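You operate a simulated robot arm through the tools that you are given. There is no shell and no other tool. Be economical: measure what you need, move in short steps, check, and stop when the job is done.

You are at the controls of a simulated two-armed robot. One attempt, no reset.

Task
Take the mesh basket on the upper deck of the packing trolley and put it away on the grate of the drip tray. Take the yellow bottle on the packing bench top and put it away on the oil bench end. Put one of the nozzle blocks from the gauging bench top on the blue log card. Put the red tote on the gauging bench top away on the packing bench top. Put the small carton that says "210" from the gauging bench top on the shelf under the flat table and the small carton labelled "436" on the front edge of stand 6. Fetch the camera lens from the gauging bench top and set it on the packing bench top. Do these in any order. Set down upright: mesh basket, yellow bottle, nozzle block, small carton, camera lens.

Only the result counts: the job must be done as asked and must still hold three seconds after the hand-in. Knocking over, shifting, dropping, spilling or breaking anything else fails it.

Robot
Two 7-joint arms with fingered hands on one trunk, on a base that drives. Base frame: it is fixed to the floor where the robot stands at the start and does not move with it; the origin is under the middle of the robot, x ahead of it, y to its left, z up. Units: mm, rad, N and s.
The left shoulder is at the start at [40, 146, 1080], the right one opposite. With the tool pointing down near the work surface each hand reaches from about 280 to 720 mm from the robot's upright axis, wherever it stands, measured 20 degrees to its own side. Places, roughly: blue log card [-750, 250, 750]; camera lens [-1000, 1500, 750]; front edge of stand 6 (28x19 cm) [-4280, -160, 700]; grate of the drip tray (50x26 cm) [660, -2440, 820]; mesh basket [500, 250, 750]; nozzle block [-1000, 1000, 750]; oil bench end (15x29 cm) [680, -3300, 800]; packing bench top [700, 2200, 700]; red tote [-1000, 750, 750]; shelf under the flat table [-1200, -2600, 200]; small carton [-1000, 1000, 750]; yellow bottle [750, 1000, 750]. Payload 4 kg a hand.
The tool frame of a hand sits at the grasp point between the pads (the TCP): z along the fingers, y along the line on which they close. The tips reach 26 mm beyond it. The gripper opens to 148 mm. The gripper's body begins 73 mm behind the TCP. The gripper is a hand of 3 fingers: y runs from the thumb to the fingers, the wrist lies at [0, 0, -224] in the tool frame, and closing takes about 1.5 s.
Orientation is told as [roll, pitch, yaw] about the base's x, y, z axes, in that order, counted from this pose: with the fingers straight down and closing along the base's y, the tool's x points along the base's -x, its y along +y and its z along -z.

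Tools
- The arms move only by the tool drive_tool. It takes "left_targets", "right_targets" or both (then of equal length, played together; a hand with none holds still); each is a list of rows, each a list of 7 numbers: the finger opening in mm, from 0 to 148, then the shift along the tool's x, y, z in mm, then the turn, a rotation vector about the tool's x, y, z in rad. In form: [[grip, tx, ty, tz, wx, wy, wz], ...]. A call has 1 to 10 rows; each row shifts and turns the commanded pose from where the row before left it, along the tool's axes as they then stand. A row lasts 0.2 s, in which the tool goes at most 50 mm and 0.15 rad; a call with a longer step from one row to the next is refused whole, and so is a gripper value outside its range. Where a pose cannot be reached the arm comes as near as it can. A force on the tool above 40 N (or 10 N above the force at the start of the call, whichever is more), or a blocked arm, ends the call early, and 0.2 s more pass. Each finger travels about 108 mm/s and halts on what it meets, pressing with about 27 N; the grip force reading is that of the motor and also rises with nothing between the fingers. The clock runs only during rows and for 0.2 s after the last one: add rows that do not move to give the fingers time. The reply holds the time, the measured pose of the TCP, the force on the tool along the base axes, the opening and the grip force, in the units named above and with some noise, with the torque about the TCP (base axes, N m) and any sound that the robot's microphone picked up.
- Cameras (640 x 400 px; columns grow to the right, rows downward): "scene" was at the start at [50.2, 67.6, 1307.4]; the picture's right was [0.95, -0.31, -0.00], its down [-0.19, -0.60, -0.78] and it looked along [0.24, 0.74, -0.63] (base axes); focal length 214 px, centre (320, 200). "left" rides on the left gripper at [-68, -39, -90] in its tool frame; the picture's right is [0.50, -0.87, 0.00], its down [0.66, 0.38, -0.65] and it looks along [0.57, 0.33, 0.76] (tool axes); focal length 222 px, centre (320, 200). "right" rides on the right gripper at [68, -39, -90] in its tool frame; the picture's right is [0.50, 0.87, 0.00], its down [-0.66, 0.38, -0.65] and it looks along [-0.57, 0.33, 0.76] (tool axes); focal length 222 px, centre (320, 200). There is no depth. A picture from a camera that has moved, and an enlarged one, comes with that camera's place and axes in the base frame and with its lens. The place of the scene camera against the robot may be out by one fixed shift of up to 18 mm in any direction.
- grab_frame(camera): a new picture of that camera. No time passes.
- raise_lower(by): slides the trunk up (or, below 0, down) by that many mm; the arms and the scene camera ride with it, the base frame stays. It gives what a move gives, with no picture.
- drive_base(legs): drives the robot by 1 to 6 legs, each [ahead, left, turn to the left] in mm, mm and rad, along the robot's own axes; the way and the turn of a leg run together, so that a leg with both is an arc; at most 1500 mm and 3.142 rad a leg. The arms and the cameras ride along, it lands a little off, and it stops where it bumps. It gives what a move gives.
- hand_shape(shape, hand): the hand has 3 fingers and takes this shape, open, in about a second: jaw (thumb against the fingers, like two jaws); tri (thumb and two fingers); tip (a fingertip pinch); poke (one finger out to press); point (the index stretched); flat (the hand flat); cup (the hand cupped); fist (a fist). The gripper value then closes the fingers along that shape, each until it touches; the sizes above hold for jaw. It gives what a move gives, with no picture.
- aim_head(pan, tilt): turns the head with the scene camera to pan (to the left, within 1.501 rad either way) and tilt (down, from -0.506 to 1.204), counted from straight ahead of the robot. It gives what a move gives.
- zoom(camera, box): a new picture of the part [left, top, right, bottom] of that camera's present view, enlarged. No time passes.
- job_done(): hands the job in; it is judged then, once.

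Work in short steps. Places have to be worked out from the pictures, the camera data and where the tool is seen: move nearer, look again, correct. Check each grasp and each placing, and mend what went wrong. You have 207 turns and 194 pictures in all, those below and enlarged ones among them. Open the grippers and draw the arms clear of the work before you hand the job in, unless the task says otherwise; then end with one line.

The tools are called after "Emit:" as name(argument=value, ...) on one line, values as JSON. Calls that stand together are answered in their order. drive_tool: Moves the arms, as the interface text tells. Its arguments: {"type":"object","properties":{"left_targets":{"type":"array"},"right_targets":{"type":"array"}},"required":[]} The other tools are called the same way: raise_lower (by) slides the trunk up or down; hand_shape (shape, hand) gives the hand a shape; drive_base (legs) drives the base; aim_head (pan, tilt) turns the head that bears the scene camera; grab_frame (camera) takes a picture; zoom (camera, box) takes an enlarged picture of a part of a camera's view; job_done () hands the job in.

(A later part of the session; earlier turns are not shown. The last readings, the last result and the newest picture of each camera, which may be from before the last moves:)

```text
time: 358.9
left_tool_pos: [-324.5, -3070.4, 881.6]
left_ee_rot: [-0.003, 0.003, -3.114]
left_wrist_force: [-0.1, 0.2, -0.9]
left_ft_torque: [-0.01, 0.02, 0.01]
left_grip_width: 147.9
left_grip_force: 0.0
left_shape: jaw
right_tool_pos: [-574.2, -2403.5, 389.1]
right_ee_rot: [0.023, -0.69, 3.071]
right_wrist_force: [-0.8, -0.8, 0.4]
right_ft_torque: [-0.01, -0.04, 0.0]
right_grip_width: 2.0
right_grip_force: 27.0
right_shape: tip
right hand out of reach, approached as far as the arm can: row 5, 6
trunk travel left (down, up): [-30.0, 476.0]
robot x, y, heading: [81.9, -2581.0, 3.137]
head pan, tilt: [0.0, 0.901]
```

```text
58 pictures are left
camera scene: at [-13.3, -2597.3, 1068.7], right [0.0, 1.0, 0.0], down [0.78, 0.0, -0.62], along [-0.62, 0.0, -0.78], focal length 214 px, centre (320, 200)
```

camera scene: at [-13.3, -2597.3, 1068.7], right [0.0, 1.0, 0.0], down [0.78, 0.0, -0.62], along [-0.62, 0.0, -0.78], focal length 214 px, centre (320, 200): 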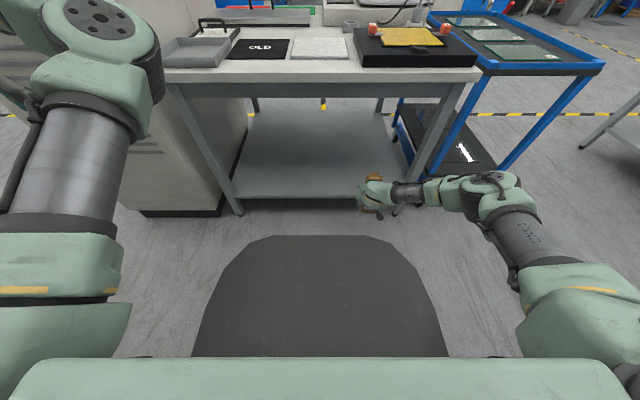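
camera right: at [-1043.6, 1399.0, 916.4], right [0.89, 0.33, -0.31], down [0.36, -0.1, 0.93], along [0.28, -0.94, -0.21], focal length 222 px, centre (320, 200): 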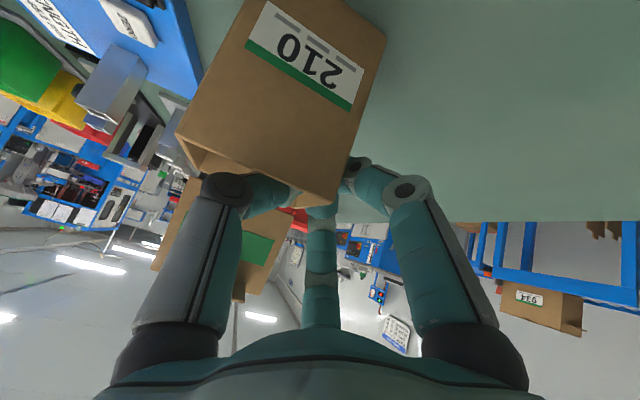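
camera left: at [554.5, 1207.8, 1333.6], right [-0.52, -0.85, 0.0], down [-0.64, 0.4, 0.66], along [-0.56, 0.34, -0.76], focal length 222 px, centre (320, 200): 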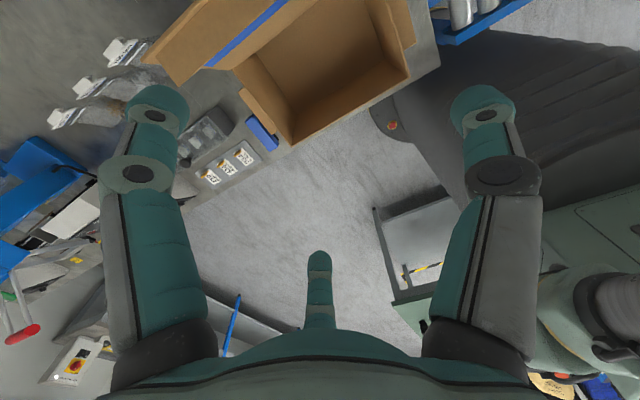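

The hand reached z 389. I lower the trunk its last 30 mm and try further down with a slightly shorter reach.

Emit:
raise_lower(by=-30)

Emit:
drive_tool(right_targets=[[0, 25, 0, 3, 0, 0, 0], [0, 25, 0, 3, 0, 0, 0], [0, 20, 0, 20, 0, 0, 0], [0, 20, 0, 20, 0, 0, 0]])

```text
time: 359.6
left_tool_pos: [-323.6, -3070.6, 852.0]
left_ee_rot: [-0.004, 0.004, -3.113]
left_wrist_force: [-0.6, -0.2, 0.4]
left_ft_torque: [0.0, 0.01, -0.01]
left_grip_width: 147.9
left_grip_force: 0.0
left_shape: jaw
right_tool_pos: [-574.6, -2404.3, 361.4]
right_ee_rot: [0.021, -0.689, 3.072]
right_wrist_force: [-0.1, -0.9, 0.8]
right_ft_torque: [0.0, -0.01, 0.03]
right_grip_width: 2.0
right_grip_force: 26.7
right_shape: tip
trunk travel left (down, up): [0.0, 506.0]
robot x, y, heading: [82.5, -2583.6, 3.134]
head pan, tilt: [0.0, 0.901]
```

```text
time: 360.6
left_tool_pos: [-324.0, -3070.3, 852.8]
left_ee_rot: [-0.003, 0.003, -3.114]
left_wrist_force: [-0.1, -0.6, 1.0]
left_ft_torque: [0.02, -0.02, 0.01]
left_grip_width: 147.9
left_grip_force: 0.0
left_shape: jaw
right_tool_pos: [-573.2, -2405.8, 273.8]
right_ee_rot: [0.021, -0.681, 3.072]
right_wrist_force: [-0.5, 0.2, 0.4]
right_ft_torque: [-0.02, -0.05, -0.02]
right_grip_width: 2.0
right_grip_force: 27.2
right_shape: tip
right hand out of reach, approached as far as the arm can: row 1, 2, 3
trunk travel left (down, up): [0.0, 506.0]
robot x, y, heading: [78.2, -2584.4, 3.139]
head pan, tilt: [0.0, 0.901]
```

That got to z 274, low enough. I raise the trunk 65 for clearance, shift 150 left (away from the table leg) and drive the carton in under the table.

Emit:
raise_lower(by=65)

Emit:
drive_base(legs=[[0, 150, 0], [190, 0, 0]])

Emit:
aim_head(pan=-0.2, tilt=0.85)

Emit:
grab_frame(camera="scene")

Emit:
grab_frame(camera="right")

```text
time: 361.7
left_tool_pos: [-323.9, -3070.9, 915.6]
left_ee_rot: [-0.004, 0.003, -3.115]
left_wrist_force: [0.6, 0.1, 0.2]
left_ft_torque: [0.02, 0.01, 0.02]
left_grip_width: 147.8
left_grip_force: 0.1
left_shape: jaw
right_tool_pos: [-574.6, -2405.6, 336.6]
right_ee_rot: [0.021, -0.681, 3.073]
right_wrist_force: [0.5, -0.5, 0.0]
right_ft_torque: [0.03, 0.01, 0.0]
right_grip_width: 1.8
right_grip_force: 27.2
right_shape: tip
trunk travel left (down, up): [-65.0, 441.0]
robot x, y, heading: [79.1, -2584.5, 3.137]
head pan, tilt: [0.0, 0.901]
```

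```text
time: 364.2
left_tool_pos: [-512.2, -3222.8, 916.2]
left_ee_rot: [-0.003, 0.005, -3.111]
left_wrist_force: [0.4, 0.0, 0.0]
left_ft_torque: [-0.02, -0.02, 0.03]
left_grip_width: 147.9
left_grip_force: 0.0
left_shape: jaw
right_tool_pos: [-765.2, -2558.0, 335.2]
right_ee_rot: [0.022, -0.681, 3.078]
right_wrist_force: [0.2, 0.4, -0.8]
right_ft_torque: [-0.01, -0.03, -0.05]
right_grip_width: 2.0
right_grip_force: 27.2
right_shape: tip
trunk travel left (down, up): [-65.0, 441.0]
robot x, y, heading: [-111.3, -2735.1, -3.141]
head pan, tilt: [0.0, 0.901]
```

```text
time: 364.9
left_tool_pos: [-513.5, -3222.4, 916.6]
left_ee_rot: [-0.002, 0.004, -3.111]
left_wrist_force: [0.9, 0.6, 0.2]
left_ft_torque: [-0.03, -0.04, 0.0]
left_grip_width: 147.8
left_grip_force: 0.0
left_shape: jaw
right_tool_pos: [-765.3, -2556.7, 338.0]
right_ee_rot: [0.021, -0.681, 3.077]
right_wrist_force: [-0.6, 0.8, -0.5]
right_ft_torque: [0.0, 0.0, -0.03]
right_grip_width: 2.2
right_grip_force: 27.0
right_shape: tip
trunk travel left (down, up): [-65.0, 441.0]
robot x, y, heading: [-109.1, -2733.1, -3.143]
head pan, tilt: [-0.201, 0.85]
```

```text
57 pictures are left
camera scene: at [-205.0, -2732.1, 1107.3], right [0.2, 0.98, 0.0], down [0.74, -0.15, -0.66], along [-0.65, 0.13, -0.75], focal length 214 px, centre (320, 200)
```

scene: 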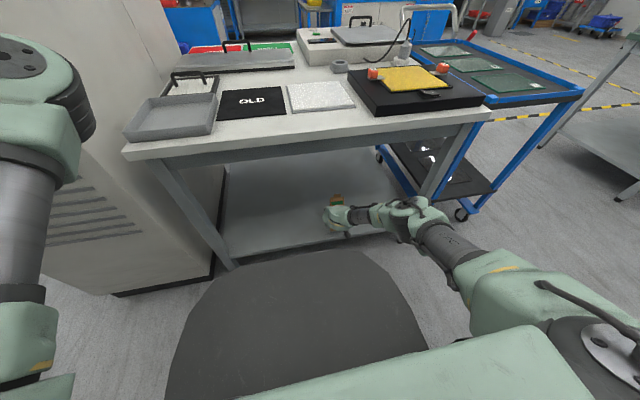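

```text
56 pictures are left
camera right: at [-655.0, -2523.9, 363.5], right [0.34, -0.89, -0.3], down [-0.12, -0.36, 0.93], along [-0.93, -0.28, -0.23], focal length 222 px, centre (320, 200)
```

right: 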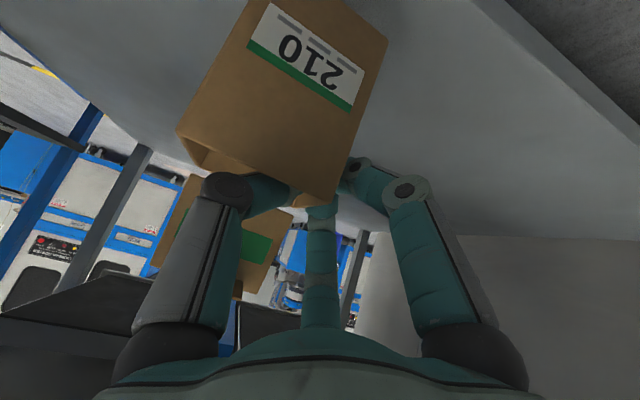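

Carton is over the shelf, edge at x≈-728. I go 45 mm further in and lower with the trunk.

Emit:
drive_base(legs=[[45, 0, 0]])

Emit:
raise_lower(by=-32)

Emit:
zoom(camera="scene", box=[260, 150, 420, 270])

```text
time: 365.8
left_tool_pos: [-558.9, -3222.8, 915.3]
left_ee_rot: [-0.003, 0.007, -3.11]
left_wrist_force: [0.1, 1.0, -0.6]
left_ft_torque: [0.01, -0.01, -0.03]
left_grip_width: 147.7
left_grip_force: 0.1
left_shape: jaw
right_tool_pos: [-809.5, -2557.4, 335.4]
right_ee_rot: [0.021, -0.68, 3.076]
right_wrist_force: [0.1, -0.5, -0.4]
right_ft_torque: [-0.01, -0.01, 0.03]
right_grip_width: 1.9
right_grip_force: 26.9
right_shape: tip
trunk travel left (down, up): [-65.0, 441.0]
robot x, y, heading: [-156.6, -2732.2, -3.137]
head pan, tilt: [-0.201, 0.85]
```

```text
time: 366.6
left_tool_pos: [-556.9, -3223.1, 884.4]
left_ee_rot: [-0.003, 0.003, -3.111]
left_wrist_force: [0.3, 0.0, 0.1]
left_ft_torque: [0.05, -0.01, -0.01]
left_grip_width: 148.1
left_grip_force: 0.0
left_shape: jaw
right_tool_pos: [-810.5, -2558.2, 304.2]
right_ee_rot: [0.021, -0.682, 3.076]
right_wrist_force: [0.5, 0.2, 0.2]
right_ft_torque: [-0.05, -0.01, -0.03]
right_grip_width: 1.8
right_grip_force: 27.3
right_shape: tip
trunk travel left (down, up): [-33.0, 473.0]
robot x, y, heading: [-158.5, -2734.8, -3.14]
head pan, tilt: [-0.201, 0.85]
```

```text
3.33 times, centred on (340, 210) of scene
camera zoom: at [-249.5, -2732.1, 1075.6], right [0.2, 0.98, 0.0], down [0.74, -0.15, -0.66], along [-0.65, 0.13, -0.75], focal length 715 px, centre (253, 167)
```

zoom: 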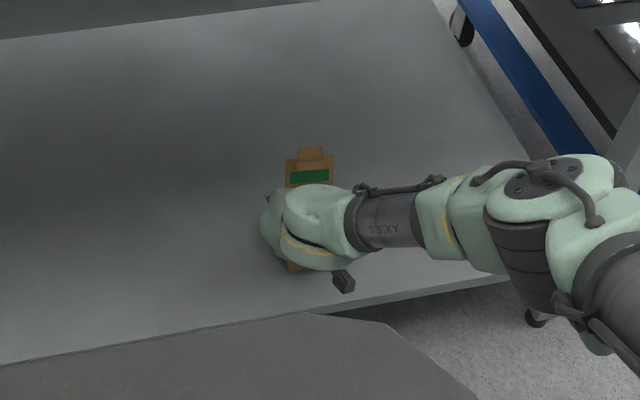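

Emit:
raise_lower(by=-8)

Emit:
raise_lower(by=-4)

Emit:
raise_lower(by=-3)

```text
time: 367.2
left_tool_pos: [-557.7, -3221.8, 877.3]
left_ee_rot: [-0.003, 0.003, -3.109]
left_wrist_force: [0.0, 0.1, 0.6]
left_ft_torque: [-0.01, 0.01, -0.02]
left_grip_width: 147.9
left_grip_force: 0.0
left_shape: jaw
right_tool_pos: [-810.3, -2557.6, 296.6]
right_ee_rot: [0.022, -0.682, 3.074]
right_wrist_force: [-0.4, 0.9, 0.3]
right_ft_torque: [-0.01, 0.02, 0.02]
right_grip_width: 2.2
right_grip_force: 26.7
right_shape: tip
trunk travel left (down, up): [-25.0, 481.0]
robot x, y, heading: [-154.8, -2733.4, -3.14]
head pan, tilt: [-0.201, 0.85]
```

```text
time: 367.7
left_tool_pos: [-556.6, -3222.4, 873.8]
left_ee_rot: [-0.004, 0.002, -3.111]
left_wrist_force: [0.3, 0.7, 1.1]
left_ft_torque: [0.03, -0.02, -0.02]
left_grip_width: 147.9
left_grip_force: 0.0
left_shape: jaw
right_tool_pos: [-811.0, -2557.9, 293.4]
right_ee_rot: [0.022, -0.682, 3.078]
right_wrist_force: [0.6, 0.6, 0.6]
right_ft_torque: [-0.01, -0.02, 0.0]
right_grip_width: 1.9
right_grip_force: 27.2
right_shape: tip
trunk travel left (down, up): [-21.0, 485.0]
robot x, y, heading: [-159.8, -2732.0, -3.142]
head pan, tilt: [-0.201, 0.85]
```

```text
time: 368.2
left_tool_pos: [-557.7, -3222.5, 869.0]
left_ee_rot: [-0.004, 0.002, -3.109]
left_wrist_force: [0.4, 0.0, -0.2]
left_ft_torque: [0.0, -0.01, 0.01]
left_grip_width: 148.0
left_grip_force: 0.0
left_shape: jaw
right_tool_pos: [-810.2, -2558.3, 291.2]
right_ee_rot: [0.02, -0.683, 3.078]
right_wrist_force: [0.8, -0.4, 0.9]
right_ft_torque: [0.0, 0.0, 0.0]
right_grip_width: 2.0
right_grip_force: 27.0
right_shape: tip
trunk travel left (down, up): [-18.0, 488.0]
robot x, y, heading: [-155.8, -2730.7, -3.139]
head pan, tilt: [-0.201, 0.85]
```

Emit:
raise_lower(by=-3)

Emit:
raise_lower(by=-3)

```text
time: 368.7
left_tool_pos: [-556.1, -3222.0, 867.2]
left_ee_rot: [-0.003, 0.002, -3.11]
left_wrist_force: [-0.1, 0.0, 0.2]
left_ft_torque: [0.03, 0.03, 0.02]
left_grip_width: 147.9
left_grip_force: 0.1
left_shape: jaw
right_tool_pos: [-811.1, -2557.6, 289.2]
right_ee_rot: [0.023, -0.686, 3.077]
right_wrist_force: [3.8, 0.3, 12.0]
right_ft_torque: [0.06, 0.1, 0.0]
right_grip_width: 2.3
right_grip_force: 27.0
right_shape: tip
trunk travel left (down, up): [-15.0, 491.0]
robot x, y, heading: [-154.2, -2732.1, -3.144]
head pan, tilt: [-0.201, 0.85]
```

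```text
time: 369.2
left_tool_pos: [-555.0, -3223.3, 864.3]
left_ee_rot: [-0.005, 0.0, -3.111]
left_wrist_force: [-0.3, -0.3, 0.2]
left_ft_torque: [0.02, 0.01, -0.07]
left_grip_width: 148.0
left_grip_force: 0.1
left_shape: jaw
right_tool_pos: [-811.5, -2557.3, 289.7]
right_ee_rot: [0.021, -0.689, 3.076]
right_wrist_force: [7.3, 0.7, 24.9]
right_ft_torque: [0.1, 0.17, -0.03]
right_grip_width: 2.6
right_grip_force: 27.0
right_shape: tip
trunk travel left (down, up): [-12.0, 494.0]
robot x, y, heading: [-155.8, -2736.7, -3.142]
head pan, tilt: [-0.201, 0.85]
```

On the shelf. I relieve 4 mm, open, lift out with the trunk, and look.

Emit:
raise_lower(by=4)

Emit:
drive_tool(right_targets=[[8, 0, 0, 0, 0, 0, 0], [20, 0, 0, 0, 0, 0, 0], [35, 0, 0, 0, 0, 0, 0], [40, 0, 0, 0, 0, 0, 0], [40, 0, 0, 0, 0, 0, 0]])

Emit:
raise_lower(by=120)

Emit:
grab_frame(camera="right")

```text
time: 369.8
left_tool_pos: [-555.8, -3223.9, 866.5]
left_ee_rot: [-0.004, 0.003, -3.11]
left_wrist_force: [-0.2, -0.1, 0.5]
left_ft_torque: [0.0, 0.0, -0.01]
left_grip_width: 147.9
left_grip_force: 0.1
left_shape: jaw
right_tool_pos: [-809.7, -2559.7, 288.3]
right_ee_rot: [0.02, -0.682, 3.079]
right_wrist_force: [-3.7, 0.2, 12.1]
right_ft_torque: [0.02, 0.19, 0.05]
right_grip_width: 2.7
right_grip_force: 26.8
right_shape: tip
trunk travel left (down, up): [-16.0, 490.0]
robot x, y, heading: [-156.9, -2730.0, -3.137]
head pan, tilt: [-0.201, 0.85]
```

```text
time: 371.0
left_tool_pos: [-557.5, -3223.7, 866.3]
left_ee_rot: [-0.005, 0.005, -3.111]
left_wrist_force: [0.3, -0.5, -1.1]
left_ft_torque: [0.02, -0.02, 0.01]
left_grip_width: 147.7
left_grip_force: 0.1
left_shape: jaw
right_tool_pos: [-810.2, -2557.2, 289.6]
right_ee_rot: [0.02, -0.68, 3.077]
right_wrist_force: [-0.2, -0.6, 0.3]
right_ft_torque: [0.02, 0.01, 0.0]
right_grip_width: 39.6
right_grip_force: 0.0
right_shape: tip
trunk travel left (down, up): [-16.0, 490.0]
robot x, y, heading: [-157.4, -2735.1, -3.142]
head pan, tilt: [-0.201, 0.85]
```

```text
time: 372.5
left_tool_pos: [-557.1, -3223.2, 987.2]
left_ee_rot: [-0.003, 0.004, -3.11]
left_wrist_force: [-0.2, -0.4, 0.5]
left_ft_torque: [0.01, 0.0, 0.01]
left_grip_width: 148.1
left_grip_force: 0.1
left_shape: jaw
right_tool_pos: [-810.5, -2557.9, 408.4]
right_ee_rot: [0.02, -0.682, 3.077]
right_wrist_force: [0.0, -0.3, -0.5]
right_ft_torque: [0.0, 0.01, 0.02]
right_grip_width: 39.6
right_grip_force: 0.1
right_shape: tip
trunk travel left (down, up): [-136.0, 370.0]
robot x, y, heading: [-155.6, -2729.5, -3.138]
head pan, tilt: [-0.201, 0.85]
```

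```text
54 pictures are left
camera right: at [-699.9, -2524.2, 435.2], right [0.34, -0.89, -0.3], down [-0.12, -0.36, 0.93], along [-0.93, -0.28, -0.23], focal length 222 px, centre (320, 200)
```

right: 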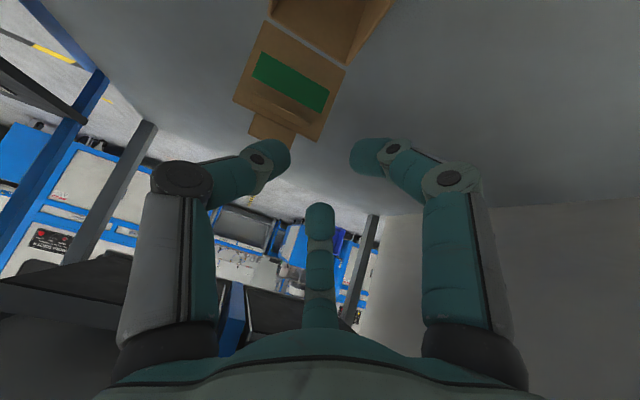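

Carton 210 stands upright on the shelf. I back out, raise, and return up the aisle for the lens.

Emit:
drive_base(legs=[[-235, 0, 0]])

Emit:
raise_lower(by=300)

Emit:
drive_tool(right_targets=[[60, -30, 0, -30, 0, 0, 0], [80, -30, 0, -30, 0, 0, 0], [100, -30, 0, -30, 0, 0, 0], [120, -30, 0, -30, 0, 0, 0], [120, -30, 0, -30, 0, 0, 0], [120, 0, 0, 0, 0, 0.137, 0], [120, 0, 0, 0, 0, 0.137, 0], [120, 0, 0, 0, 0, 0.137, 0], [120, 0, 0, 0, 0, 0.137, 0], [120, 0, 0, 0, 0, 0.137, 0]])

Emit:
drive_base(legs=[[0, 0, -1.571], [300, 350, 0], [1500, 0, 0], [1500, 0, 0], [660, 0, 0]])

```text
time: 374.2
left_tool_pos: [-320.2, -3222.8, 988.0]
left_ee_rot: [-0.003, 0.003, -3.109]
left_wrist_force: [0.5, 0.9, 0.0]
left_ft_torque: [-0.01, 0.04, -0.01]
left_grip_width: 148.1
left_grip_force: 0.1
left_shape: jaw
right_tool_pos: [-574.7, -2558.8, 409.9]
right_ee_rot: [0.02, -0.683, 3.079]
right_wrist_force: [0.1, -0.2, 0.4]
right_ft_torque: [0.01, 0.01, 0.0]
right_grip_width: 39.9
right_grip_force: 0.0
right_shape: tip
trunk travel left (down, up): [-136.0, 370.0]
robot x, y, heading: [77.6, -2736.6, -3.139]
head pan, tilt: [-0.201, 0.85]
```

```text
time: 377.2
left_tool_pos: [-321.3, -3222.9, 1288.2]
left_ee_rot: [-0.003, 0.003, -3.107]
left_wrist_force: [-0.1, 0.4, 0.0]
left_ft_torque: [0.01, 0.02, 0.02]
left_grip_width: 147.8
left_grip_force: 0.0
left_shape: jaw
right_tool_pos: [-576.1, -2559.1, 707.8]
right_ee_rot: [0.021, -0.682, 3.078]
right_wrist_force: [-0.1, -0.1, 0.3]
right_ft_torque: [0.0, -0.02, 0.01]
right_grip_width: 39.5
right_grip_force: 0.0
right_shape: tip
trunk travel left (down, up): [-436.0, 70.0]
robot x, y, heading: [76.5, -2737.1, -3.142]
head pan, tilt: [-0.201, 0.85]
```

```text
time: 379.4
left_tool_pos: [-321.5, -3225.2, 1286.4]
left_ee_rot: [-0.005, 0.006, -3.109]
left_wrist_force: [0.0, 0.8, 0.3]
left_ft_torque: [0.03, -0.03, 0.02]
left_grip_width: 147.9
left_grip_force: 0.0
left_shape: jaw
right_tool_pos: [-593.5, -2554.4, 919.9]
right_ee_rot: [0.013, -0.001, 3.092]
right_wrist_force: [0.2, -0.3, 1.4]
right_ft_torque: [0.02, -0.04, -0.02]
right_grip_width: 119.9
right_grip_force: 0.0
right_shape: tip
right hand out of reach, approached as far as the arm can: row 10
trunk travel left (down, up): [-436.0, 70.0]
robot x, y, heading: [75.8, -2730.8, -3.137]
head pan, tilt: [-0.201, 0.85]
```

```text
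time: 403.2
left_tool_pos: [-871.6, 1594.5, 1289.1]
left_ee_rot: [-0.004, 0.002, 1.625]
left_wrist_force: [1.0, -0.3, 0.0]
left_ft_torque: [-0.02, -0.01, 0.01]
left_grip_width: 147.7
left_grip_force: 0.1
left_shape: jaw
right_tool_pos: [-207.6, 1882.2, 920.7]
right_ee_rot: [0.015, 0.0, 1.541]
right_wrist_force: [-0.4, 0.3, -0.2]
right_ft_torque: [-0.03, -0.01, 0.0]
right_grip_width: 119.6
right_grip_force: 0.1
right_shape: tip
trunk travel left (down, up): [-436.0, 70.0]
robot x, y, heading: [-375.8, 1203.9, 1.594]
head pan, tilt: [-0.201, 0.85]
```

I raise the hand before turning over the bench, then turn to face it.

Emit:
drive_tool(right_targets=[[120, 20, 0, -40, 0, 0, 0], [120, 20, 0, -40, 0, 0, 0], [120, 20, 0, -40, 0, 0, 0], [120, 20, 0, -40, 0, 0, 0]])

Emit:
drive_base(legs=[[0, 0, 1.55]])

Emit:
grab_frame(camera="right")

```text
time: 404.2
left_tool_pos: [-871.1, 1594.6, 1288.2]
left_ee_rot: [-0.002, 0.002, 1.626]
left_wrist_force: [0.3, 0.1, -0.4]
left_ft_torque: [0.01, -0.02, -0.01]
left_grip_width: 147.9
left_grip_force: 0.1
left_shape: jaw
right_tool_pos: [-209.2, 1801.4, 1081.7]
right_ee_rot: [0.013, -0.002, 1.541]
right_wrist_force: [0.0, 0.2, 0.1]
right_ft_torque: [0.04, 0.01, -0.03]
right_grip_width: 119.9
right_grip_force: 0.1
right_shape: tip
trunk travel left (down, up): [-436.0, 70.0]
robot x, y, heading: [-371.9, 1207.5, 1.594]
head pan, tilt: [-0.201, 0.85]
```

```text
time: 408.4
left_tool_pos: [-779.2, 719.8, 1288.0]
left_ee_rot: [-0.005, 0.004, -3.118]
left_wrist_force: [0.0, -0.3, -0.1]
left_ft_torque: [0.02, -0.02, 0.0]
left_grip_width: 148.1
left_grip_force: 0.0
left_shape: jaw
right_tool_pos: [-966.3, 1389.2, 1080.6]
right_ee_rot: [0.017, -0.001, 3.081]
right_wrist_force: [-0.3, 0.7, 0.5]
right_ft_torque: [-0.01, 0.01, -0.01]
right_grip_width: 119.7
right_grip_force: 0.0
right_shape: tip
trunk travel left (down, up): [-436.0, 70.0]
robot x, y, heading: [-372.1, 1209.6, 3.131]
head pan, tilt: [-0.201, 0.85]
```

```text
53 pictures are left
camera right: at [-897.0, 1426.3, 1170.8], right [0.45, -0.89, 0.01], down [-0.68, -0.33, 0.66], along [-0.59, -0.3, -0.75], focal length 222 px, centre (320, 200)
```

right: 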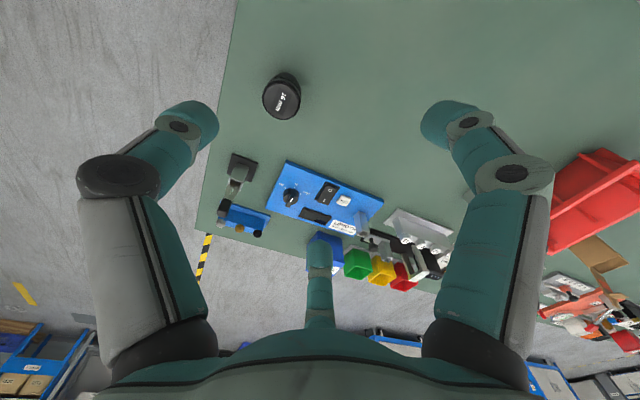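

Lens top at about (-1001, 1427). I centre above it and lower to look again.

Emit:
drive_tool(right_targets=[[110, -18, -18, 20, 0, 0, 0], [110, -19, -18, 20, 0, 0, 0], [110, 0, 0, 40, 0, 0, 0], [110, 0, 0, 40, 0, 0, 0]])

Emit:
grab_frame(camera="right")

```text
time: 409.4
left_tool_pos: [-778.7, 719.5, 1287.5]
left_ee_rot: [-0.002, 0.004, -3.119]
left_wrist_force: [0.9, -0.4, -0.2]
left_ft_torque: [0.01, -0.02, 0.0]
left_grip_width: 148.1
left_grip_force: 0.0
left_shape: jaw
right_tool_pos: [-1000.4, 1426.3, 957.9]
right_ee_rot: [0.017, 0.0, 3.082]
right_wrist_force: [-0.4, -0.1, 0.6]
right_ft_torque: [-0.03, 0.03, 0.02]
right_grip_width: 110.3
right_grip_force: 0.0
right_shape: tip
trunk travel left (down, up): [-436.0, 70.0]
robot x, y, heading: [-374.5, 1203.9, 3.141]
head pan, tilt: [-0.201, 0.85]
```

```text
52 pictures are left
camera right: at [-930.9, 1462.0, 1047.4], right [0.45, -0.89, 0.01], down [-0.68, -0.33, 0.66], along [-0.59, -0.3, -0.75], focal length 222 px, centre (320, 200)
```

right: 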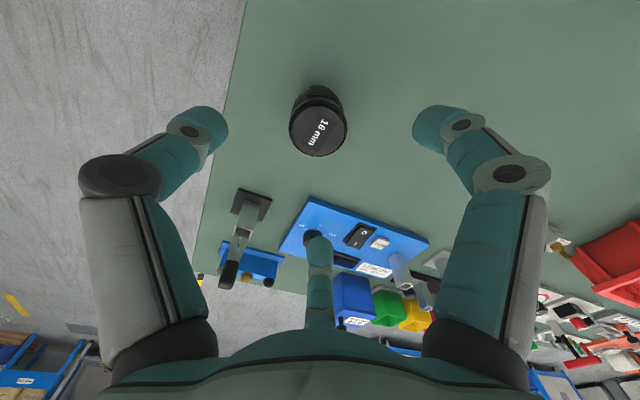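

Perfectly centred; top z≈864. I lower to TCP z≈846 and close.

Emit:
drive_tool(right_targets=[[110, 0, 0, 38, 0, 0, 0], [110, 0, 0, 38, 0, 0, 0], [110, 0, 0, 36, 0, 0, 0], [80, 0, 0, 0, 0, 0, 0], [50, 0, 0, 0, 0, 0, 0], [25, 0, 0, 0, 0, 0, 0], [25, 0, 0, 0, 0, 0, 0], [25, 0, 0, 0, 0, 0, 0]])

Emit:
grab_frame(camera="right")

```text
time: 411.2
left_tool_pos: [-779.6, 719.3, 1288.3]
left_ee_rot: [-0.004, 0.004, -3.12]
left_wrist_force: [0.1, 0.8, -0.5]
left_ft_torque: [0.05, 0.0, 0.04]
left_grip_width: 147.7
left_grip_force: 0.1
left_shape: jaw
right_tool_pos: [-1000.7, 1424.8, 848.0]
right_ee_rot: [0.017, 0.001, 3.084]
right_wrist_force: [0.0, -0.1, -0.2]
right_ft_torque: [-0.02, -0.02, 0.01]
right_grip_width: 41.4
right_grip_force: 26.9
right_shape: tip
trunk travel left (down, up): [-436.0, 70.0]
robot x, y, heading: [-373.3, 1205.6, 3.136]
head pan, tilt: [-0.201, 0.85]
```

```text
51 pictures are left
camera right: at [-931.0, 1460.6, 937.7], right [0.45, -0.89, 0.01], down [-0.68, -0.33, 0.66], along [-0.59, -0.3, -0.75], focal length 222 px, centre (320, 200)
```

right: 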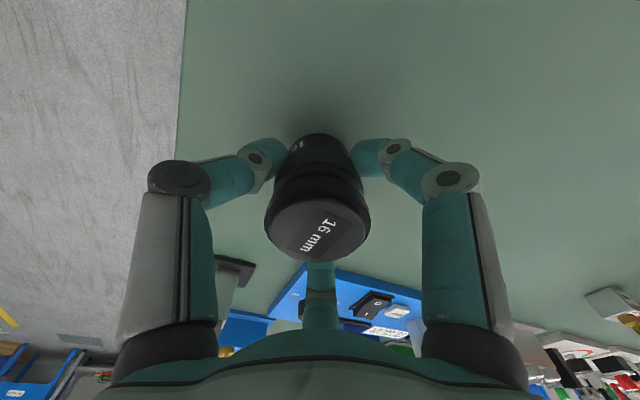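

Lens gripped (41 mm). I lift it, back off, move north, turn towards +y and look at the packing bench.

Emit:
drive_tool(right_targets=[[25, 0, 0, -15, 0, 0, 0], [25, 0, 0, -40, 0, 0, 0], [25, 0, 0, -45, 0, 0, 0], [25, 0, 0, -45, 0, 0, 0], [25, 0, 0, -45, 0, 0, 0], [25, 20, 0, -40, 0, 0, 0], [25, 40, 0, 0, 0, 0, 0], [25, 40, 0, 0, 0, 0, 0]])

Emit:
drive_base(legs=[[-150, 0, 0], [0, -700, 0], [0, 0, -1.571]])

Emit:
aim_head(pan=-1.2, tilt=0.5)

Emit:
grab_frame(camera="scene")

```text
time: 413.0
left_tool_pos: [-778.7, 721.1, 1288.4]
left_ee_rot: [-0.002, 0.002, -3.119]
left_wrist_force: [0.1, 0.5, 0.0]
left_ft_torque: [0.02, 0.01, -0.01]
left_grip_width: 147.9
left_grip_force: 0.1
left_shape: jaw
right_tool_pos: [-900.6, 1421.0, 1078.2]
right_ee_rot: [0.014, -0.003, 3.08]
right_wrist_force: [0.9, -0.3, -1.1]
right_ft_torque: [-0.04, 0.04, 0.0]
right_grip_width: 41.3
right_grip_force: 26.9
right_shape: tip
trunk travel left (down, up): [-436.0, 70.0]
robot x, y, heading: [-374.6, 1209.4, 3.136]
head pan, tilt: [-0.201, 0.85]
```

```text
time: 421.7
left_tool_pos: [-707.5, 2312.9, 1288.5]
left_ee_rot: [-0.004, 0.005, 1.586]
left_wrist_force: [-0.1, 0.6, 0.7]
left_ft_torque: [-0.01, 0.0, 0.01]
left_grip_width: 147.8
left_grip_force: 0.0
left_shape: jaw
right_tool_pos: [-7.7, 2430.5, 1078.2]
right_ee_rot: [0.016, -0.002, 1.505]
right_wrist_force: [-0.3, -0.5, -2.5]
right_ft_torque: [0.0, -0.03, 0.0]
right_grip_width: 40.8
right_grip_force: 26.6
right_shape: tip
trunk travel left (down, up): [-436.0, 70.0]
robot x, y, heading: [-223.6, 1906.1, 1.557]
head pan, tilt: [-0.201, 0.85]
```

```text
time: 422.9
left_tool_pos: [-708.8, 2313.8, 1287.1]
left_ee_rot: [-0.004, 0.006, 1.586]
left_wrist_force: [0.1, -0.1, -0.3]
left_ft_torque: [0.0, 0.03, -0.01]
left_grip_width: 147.8
left_grip_force: 0.0
left_shape: jaw
right_tool_pos: [-6.4, 2430.6, 1077.9]
right_ee_rot: [0.016, -0.002, 1.505]
right_wrist_force: [1.4, 0.2, -2.8]
right_ft_torque: [-0.02, 0.0, 0.02]
right_grip_width: 41.1
right_grip_force: 26.9
right_shape: tip
trunk travel left (down, up): [-436.0, 70.0]
robot x, y, heading: [-223.9, 1903.7, 1.556]
head pan, tilt: [-1.201, 0.499]
```

```text
50 pictures are left
camera scene: at [-135.8, 1943.3, 1509.4], right [0.35, -0.94, 0.0], down [-0.45, -0.17, -0.88], along [0.82, 0.31, -0.48], focal length 214 px, centre (320, 200)
```

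scene: 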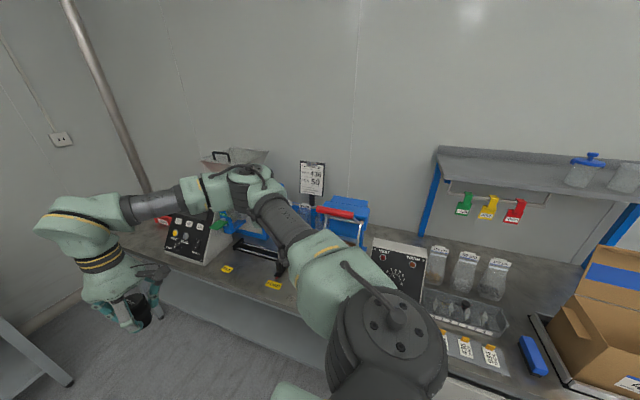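

I turn to face the packing bench and look for a free spot.

Emit:
drive_base(legs=[[0, 0, -1.555]])

Emit:
aim_head(pan=0.1, tilt=0.7)

Emit:
grab_frame(camera="scene")

```text
time: 427.1
left_tool_pos: [178.1, 2391.9, 1288.0]
left_ee_rot: [-0.004, 0.003, 0.027]
left_wrist_force: [0.1, -0.9, -0.4]
left_ft_torque: [0.04, 0.02, 0.0]
left_grip_width: 148.1
left_grip_force: 0.2
left_shape: jaw
right_tool_pos: [302.7, 1692.3, 1077.5]
right_ee_rot: [0.016, -0.001, -0.053]
right_wrist_force: [-0.3, 0.2, -1.7]
right_ft_torque: [0.03, 0.02, 0.04]
right_grip_width: 40.6
right_grip_force: 26.7
right_shape: tip
trunk travel left (down, up): [-436.0, 70.0]
robot x, y, heading: [-226.7, 1906.7, -0.003]
head pan, tilt: [-1.201, 0.499]
```

```text
time: 428.6
left_tool_pos: [177.0, 2393.2, 1288.8]
left_ee_rot: [-0.004, 0.004, 0.029]
left_wrist_force: [-0.2, 0.0, 0.0]
left_ft_torque: [-0.01, 0.02, -0.01]
left_grip_width: 147.9
left_grip_force: 0.0
left_shape: jaw
right_tool_pos: [302.8, 1692.4, 1077.1]
right_ee_rot: [0.016, -0.002, -0.054]
right_wrist_force: [0.2, 0.4, -2.7]
right_ft_torque: [0.01, -0.02, -0.03]
right_grip_width: 41.0
right_grip_force: 27.5
right_shape: tip
trunk travel left (down, up): [-436.0, 70.0]
robot x, y, heading: [-224.6, 1906.9, -0.001]
head pan, tilt: [0.099, 0.7]
```

```text
49 pictures are left
camera scene: at [-116.2, 1898.8, 1491.7], right [0.1, -1.0, 0.0], down [-0.64, -0.06, -0.76], along [0.76, 0.07, -0.64], focal length 214 px, centre (320, 200)
```

scene: 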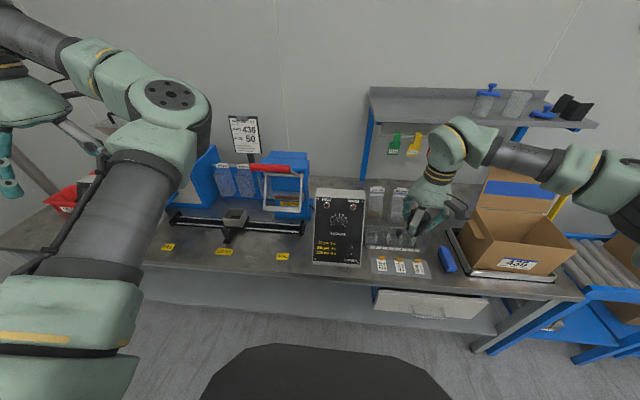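

Zoom on the bench's left half.

Emit:
zoom(camera="scene", box=[0, 140, 320, 300])

Emit:
zoom(camera="left", box=[0, 0, 640, 400])

```text
2.00 times, centred on (160, 220) of scene
camera zoom: at [-116.2, 1898.8, 1491.7], right [0.1, -1.0, 0.0], down [-0.64, -0.06, -0.76], along [0.76, 0.07, -0.64], focal length 429 px, centre (640, 160)
```

zoom: 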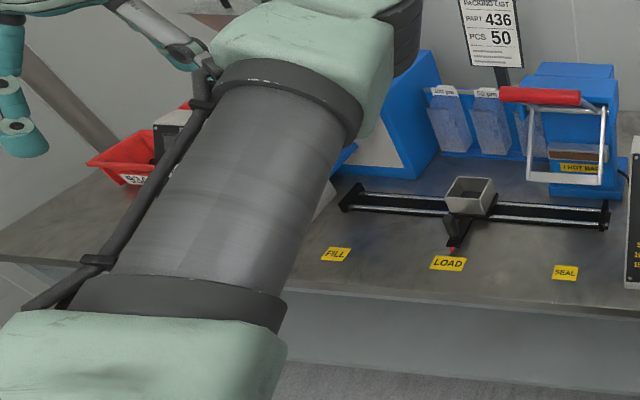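

```text
1.00 times, centred on (320, 200) of left (not enlarged: the box is as wide or as high as the picture)
camera zoom: at [244.9, 2355.9, 1377.2], right [-0.48, -0.88, 0.0], down [-0.66, 0.36, 0.66], along [-0.58, 0.31, -0.76], focal length 222 px, centre (320, 200)
```

zoom: 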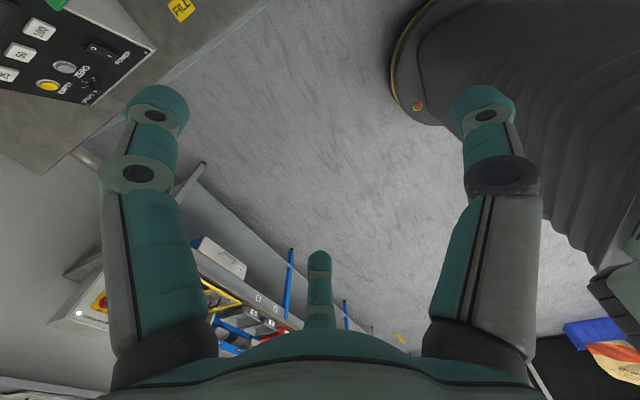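

There's a free strip (x≈330–530, y≈2100–2600) in front of the rail. I'll put the lens at about (430, 2235), between the LOAD and SEAL labels. Drive over.

Emit:
drive_base(legs=[[40, 530, 0]])

Emit:
drive_tool(right_targets=[[25, -30, 0, 35, 0, 0, 0], [25, -30, 0, 35, 0, 0, 0], [25, -20, 0, 40, 0, 0, 0], [25, 0, 0, 40, 0, 0, 0], [25, 0, 0, 30, 0, 0, 0]])

Emit:
aim_head(pan=-0.2, tilt=0.8)

Emit:
grab_frame(camera="scene")

Emit:
grab_frame(camera="right")

```text
time: 431.7
left_tool_pos: [217.1, 2927.3, 1289.2]
left_ee_rot: [-0.002, 0.005, 0.031]
left_wrist_force: [-0.4, 0.1, 0.2]
left_ft_torque: [0.01, -0.01, 0.01]
left_grip_width: 148.0
left_grip_force: 0.0
left_shape: jaw
right_tool_pos: [344.0, 2227.1, 1078.3]
right_ee_rot: [0.015, -0.002, -0.052]
right_wrist_force: [-0.4, 0.5, -2.4]
right_ft_torque: [0.01, 0.01, 0.0]
right_grip_width: 40.6
right_grip_force: 26.9
right_shape: tip
trunk travel left (down, up): [-436.0, 70.0]
robot x, y, heading: [-179.3, 2439.2, 0.002]
head pan, tilt: [0.099, 0.7]
```

```text
time: 432.9
left_tool_pos: [205.1, 2933.5, 1289.2]
left_ee_rot: [-0.006, -0.006, 0.031]
left_wrist_force: [0.7, -0.9, -0.2]
left_ft_torque: [0.03, 0.03, 0.02]
left_grip_width: 147.7
left_grip_force: 0.1
left_shape: jaw
right_tool_pos: [416.1, 2234.1, 908.4]
right_ee_rot: [0.015, -0.014, -0.046]
right_wrist_force: [-0.1, -0.1, -2.9]
right_ft_torque: [0.01, 0.01, 0.0]
right_grip_width: 40.8
right_grip_force: 27.0
right_shape: tip
trunk travel left (down, up): [-436.0, 70.0]
robot x, y, heading: [-184.0, 2441.2, -0.002]
head pan, tilt: [0.099, 0.7]
```

```text
time: 433.7
left_tool_pos: [204.3, 2936.0, 1288.3]
left_ee_rot: [-0.01, -0.004, 0.03]
left_wrist_force: [0.4, 0.2, -0.5]
left_ft_torque: [-0.04, -0.01, 0.01]
left_grip_width: 148.4
left_grip_force: 0.2
left_shape: jaw
right_tool_pos: [416.6, 2232.9, 906.6]
right_ee_rot: [0.011, -0.013, -0.048]
right_wrist_force: [-0.2, -0.6, -2.1]
right_ft_torque: [0.05, 0.0, -0.03]
right_grip_width: 40.6
right_grip_force: 27.2
right_shape: tip
trunk travel left (down, up): [-436.0, 70.0]
robot x, y, heading: [-183.2, 2438.3, 0.001]
head pan, tilt: [-0.201, 0.799]
```

```text
46 pictures are left
camera scene: at [-94.4, 2416.9, 1484.5], right [-0.2, -0.98, 0.0], down [-0.7, 0.14, -0.7], along [0.69, -0.14, -0.71], focal length 214 px, centre (320, 200)
```

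scene: 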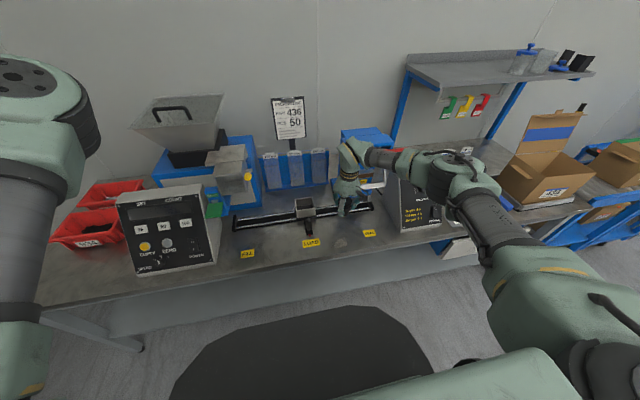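

```text
45 pictures are left
camera right: at [345.4, 2196.4, 996.1], right [-0.46, 0.89, 0.0], down [0.66, 0.34, 0.67], along [0.59, 0.31, -0.75], focal length 222 px, centre (320, 200)
```

right: 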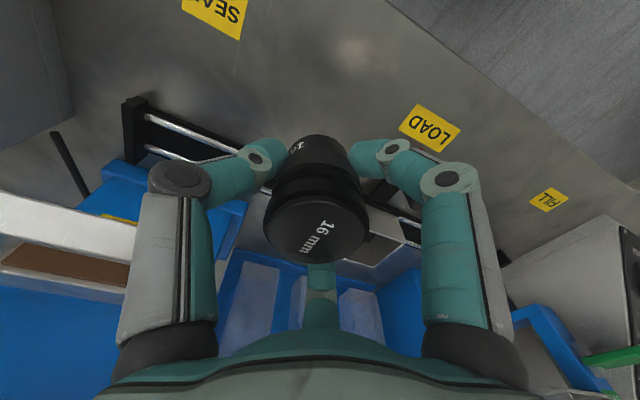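

Landing spot is free between the labels, ahead of the rail. I shift 12 mm back and lower.

Emit:
drive_tool(right_targets=[[25, 12, 0, 25, 0, 0, 0], [25, 0, 0, 35, 0, 0, 0], [25, 0, 0, 30, 0, 0, 0], [25, 0, 0, 6, 0, 0, 0], [25, 0, 0, 0, 0, 0, 0]])

Emit:
zoom(camera="scene", box=[280, 150, 420, 270])

```text
time: 434.9
left_tool_pos: [207.8, 2936.1, 1287.1]
left_ee_rot: [-0.01, -0.005, 0.031]
left_wrist_force: [0.2, 0.2, 0.4]
left_ft_torque: [0.01, -0.02, -0.02]
left_grip_width: 147.9
left_grip_force: 0.1
left_shape: jaw
right_tool_pos: [406.4, 2238.2, 808.5]
right_ee_rot: [0.012, -0.011, -0.041]
right_wrist_force: [-0.6, -0.3, -1.3]
right_ft_torque: [-0.01, 0.05, -0.03]
right_grip_width: 40.6
right_grip_force: 27.5
right_shape: tip
trunk travel left (down, up): [-436.0, 70.0]
robot x, y, heading: [-181.8, 2439.1, -0.0]
head pan, tilt: [-0.201, 0.799]
```

```text
3.33 times, centred on (350, 210) of scene
camera zoom: at [-92.1, 2418.4, 1484.4], right [-0.2, -0.98, 0.01], down [-0.7, 0.14, -0.7], along [0.69, -0.14, -0.71], focal length 715 px, centre (220, 167)
```

zoom: 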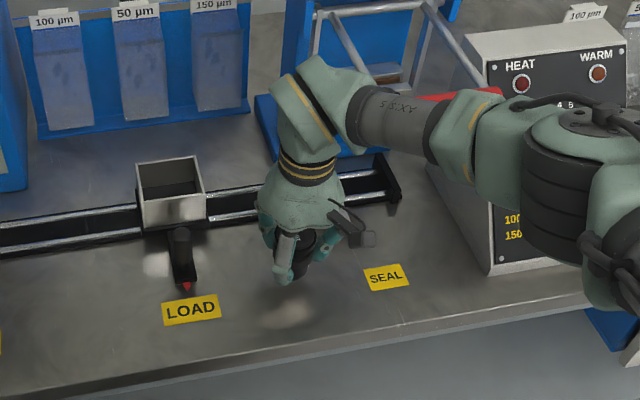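

The readings show a slight body tilt (0.01 rad), as if the elbow leans on something. I look closely at the elbow by the HEAT panel before going on.

Emit:
zoom(camera="scene", box=[370, 120, 530, 280])

```text
2.50 times, centred on (450, 200) of scene
camera zoom: at [-92.1, 2418.4, 1484.4], right [-0.2, -0.98, 0.01], down [-0.7, 0.14, -0.7], along [0.69, -0.14, -0.71], focal length 536 px, centre (-5, 200)
```

zoom: 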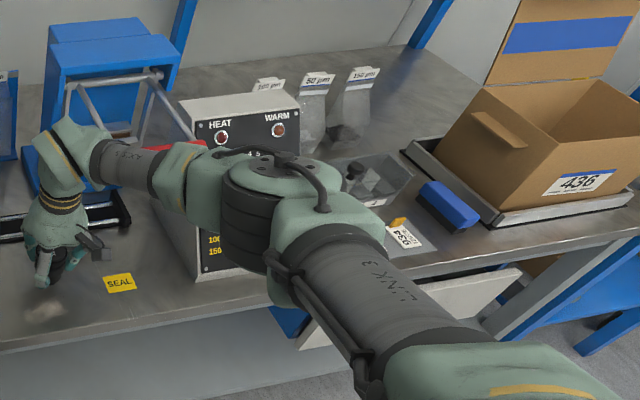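

I lift back up 100 mm to see whether the tilt goes away.

Emit:
drive_tool(right_targets=[[25, 0, 0, -35, 0, 0, 0], [25, 0, 0, -35, 0, 0, 0], [25, 0, 0, -35, 0, 0, 0], [25, 0, 0, -40, 0, 0, 0], [25, 0, 0, -40, 0, 0, 0], [25, 0, 0, 0, 0, 0, 0]])

Emit:
zoom(camera="scene", box=[370, 120, 530, 280])

```text
time: 436.3
left_tool_pos: [217.5, 2926.8, 1287.9]
left_ee_rot: [-0.004, 0.003, 0.03]
left_wrist_force: [0.0, 0.9, -0.5]
left_ft_torque: [-0.02, 0.02, -0.03]
left_grip_width: 148.1
left_grip_force: 0.1
left_shape: jaw
right_tool_pos: [409.2, 2222.4, 987.0]
right_ee_rot: [0.013, 0.0, -0.056]
right_wrist_force: [-0.3, -0.3, -2.4]
right_ft_torque: [0.03, -0.03, 0.0]
right_grip_width: 40.5
right_grip_force: 26.9
right_shape: tip
trunk travel left (down, up): [-436.0, 70.0]
robot x, y, heading: [-185.7, 2439.9, 0.0]
head pan, tilt: [-0.201, 0.799]
```

```text
2.50 times, centred on (450, 200) of scene
camera zoom: at [-81.4, 2408.3, 1483.5], right [-0.2, -0.98, 0.0], down [-0.7, 0.14, -0.7], along [0.68, -0.14, -0.72], focal length 536 px, centre (-5, 200)
```

zoom: 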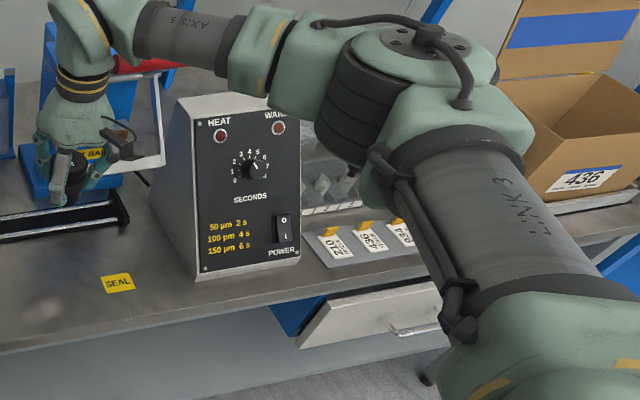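

The tilt is gone: the elbow had rested on the HEAT unit, which looks unmoved (still parallel and in the same place). I move 255 mm left, between LOAD and FILL, and raise the trunk so that the elbow stays free.

Emit:
drive_base(legs=[[0, 255, 0]])

Emit:
raise_lower(by=65)

Emit:
drive_tool(right_targets=[[25, 0, 0, 40, 0, 0, 0], [25, 0, 0, 40, 0, 0, 0], [25, 0, 0, 40, 0, 0, 0], [25, 0, 0, 40, 0, 0, 0], [25, 0, 0, 0, 0, 0, 0]])

Emit:
grab_frame(camera="scene")

```text
time: 438.1
left_tool_pos: [216.8, 3175.2, 1289.1]
left_ee_rot: [0.001, 0.005, 0.029]
left_wrist_force: [0.0, -0.5, 0.0]
left_ft_torque: [0.0, -0.04, -0.01]
left_grip_width: 148.0
left_grip_force: 0.1
left_shape: jaw
right_tool_pos: [410.0, 2473.1, 987.2]
right_ee_rot: [0.016, 0.001, -0.054]
right_wrist_force: [-0.2, 0.2, -1.6]
right_ft_torque: [-0.01, 0.02, 0.0]
right_grip_width: 41.2
right_grip_force: 27.0
right_shape: tip
trunk travel left (down, up): [-436.0, 70.0]
robot x, y, heading: [-182.1, 2688.9, 0.001]
head pan, tilt: [-0.201, 0.799]
```

```text
time: 439.2
left_tool_pos: [216.8, 3177.4, 1352.9]
left_ee_rot: [0.0, 0.002, 0.031]
left_wrist_force: [-0.3, 0.2, -0.1]
left_ft_torque: [0.02, -0.01, 0.01]
left_grip_width: 148.1
left_grip_force: 0.1
left_shape: jaw
right_tool_pos: [409.3, 2473.7, 1051.5]
right_ee_rot: [0.015, 0.001, -0.053]
right_wrist_force: [-0.1, 0.8, -2.2]
right_ft_torque: [0.01, 0.01, 0.02]
right_grip_width: 40.9
right_grip_force: 27.0
right_shape: tip
trunk travel left (down, up): [-501.0, 5.0]
robot x, y, heading: [-187.0, 2687.5, -0.002]
head pan, tilt: [-0.201, 0.799]
```

```text
time: 440.4
left_tool_pos: [217.6, 3177.4, 1351.7]
left_ee_rot: [-0.002, 0.004, 0.029]
left_wrist_force: [0.5, 0.1, -0.9]
left_ft_torque: [-0.02, -0.01, -0.02]
left_grip_width: 147.7
left_grip_force: 0.0
left_shape: jaw
right_tool_pos: [409.0, 2475.1, 891.7]
right_ee_rot: [0.014, -0.003, -0.052]
right_wrist_force: [-0.1, -0.4, -1.5]
right_ft_torque: [0.01, 0.02, 0.0]
right_grip_width: 40.9
right_grip_force: 26.9
right_shape: tip
trunk travel left (down, up): [-501.0, 5.0]
robot x, y, heading: [-186.0, 2686.5, -0.003]
head pan, tilt: [-0.201, 0.799]
```

```text
41 pictures are left
camera scene: at [-81.1, 2658.7, 1547.9], right [-0.2, -0.98, 0.0], down [-0.7, 0.14, -0.7], along [0.68, -0.14, -0.72], focal length 214 px, centre (320, 200)
```

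scene: 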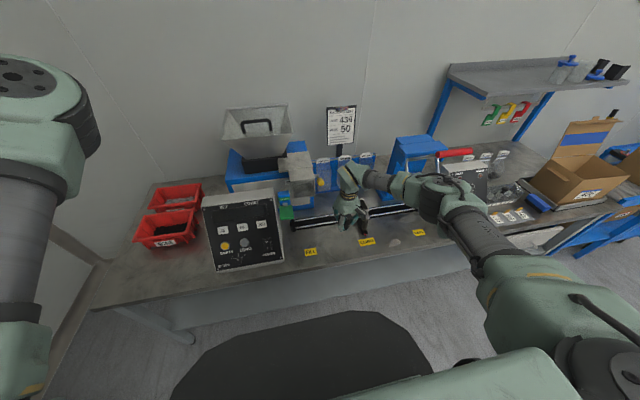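

No tilt now. I lower the lens to just above the bench.

Emit:
drive_tool(right_targets=[[25, 0, 0, 35, 0, 0, 0], [25, 0, 0, 35, 0, 0, 0], [25, 0, 0, 20, 0, 0, 0], [25, 0, 0, 0, 0, 0, 0]])

Emit:
zoom(camera="scene", box=[280, 150, 440, 270])

```text
time: 441.4
left_tool_pos: [217.1, 3176.3, 1351.8]
left_ee_rot: [0.0, 0.004, 0.031]
left_wrist_force: [-0.9, -0.8, 0.2]
left_ft_torque: [0.06, 0.02, -0.02]
left_grip_width: 147.7
left_grip_force: 0.0
left_shape: jaw
right_tool_pos: [409.1, 2476.7, 801.9]
right_ee_rot: [0.017, 0.0, -0.052]
right_wrist_force: [0.2, -1.1, -1.9]
right_ft_torque: [0.02, -0.01, 0.0]
right_grip_width: 40.5
right_grip_force: 27.3
right_shape: tip
trunk travel left (down, up): [-501.0, 5.0]
robot x, y, heading: [-185.1, 2690.5, 0.0]
head pan, tilt: [-0.201, 0.799]
```

```text
3.33 times, centred on (360, 210) of scene
camera zoom: at [-81.0, 2658.6, 1547.8], right [-0.2, -0.98, 0.0], down [-0.7, 0.14, -0.7], along [0.68, -0.14, -0.72], focal length 715 px, centre (187, 167)
```

zoom: 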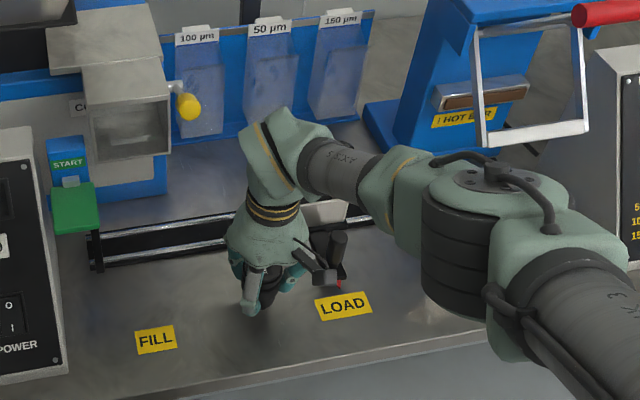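

Emit:
drive_tool(right_targets=[[25, 0, 0, 4, 0, 0, 0], [25, 0, 0, 3, 0, 0, 0], [25, 0, 0, 3, 0, 0, 0], [25, 0, 0, 0, 0, 0, 0]])

Emit:
drive_tool(right_targets=[[25, 0, 0, 2, 0, 0, 0], [25, 0, 0, 2, 0, 0, 0], [25, 0, 0, 0, 0, 0, 0]])

```text
time: 442.4
left_tool_pos: [216.3, 3178.7, 1351.2]
left_ee_rot: [-0.002, 0.003, 0.03]
left_wrist_force: [0.7, 0.9, -0.3]
left_ft_torque: [0.02, 0.02, 0.02]
left_grip_width: 147.9
left_grip_force: 0.0
left_shape: jaw
right_tool_pos: [409.2, 2478.6, 790.5]
right_ee_rot: [0.013, 0.001, -0.055]
right_wrist_force: [-0.3, -0.2, -1.3]
right_ft_torque: [-0.01, 0.03, -0.01]
right_grip_width: 40.4
right_grip_force: 27.0
right_shape: tip
trunk travel left (down, up): [-501.0, 5.0]
robot x, y, heading: [-187.3, 2685.0, -0.0]
head pan, tilt: [-0.201, 0.799]
```

```text
time: 443.2
left_tool_pos: [216.1, 3178.7, 1352.4]
left_ee_rot: [-0.003, 0.003, 0.031]
left_wrist_force: [0.8, -0.1, -0.9]
left_ft_torque: [0.01, 0.01, 0.0]
left_grip_width: 147.8
left_grip_force: 0.1
left_shape: jaw
right_tool_pos: [410.9, 2478.4, 786.8]
right_ee_rot: [0.016, -0.001, -0.051]
right_wrist_force: [0.3, 0.8, 0.2]
right_ft_torque: [-0.02, -0.01, 0.05]
right_grip_width: 41.0
right_grip_force: 27.0
right_shape: tip
trunk travel left (down, up): [-501.0, 5.0]
robot x, y, heading: [-185.8, 2690.8, -0.001]
head pan, tilt: [-0.201, 0.799]
```

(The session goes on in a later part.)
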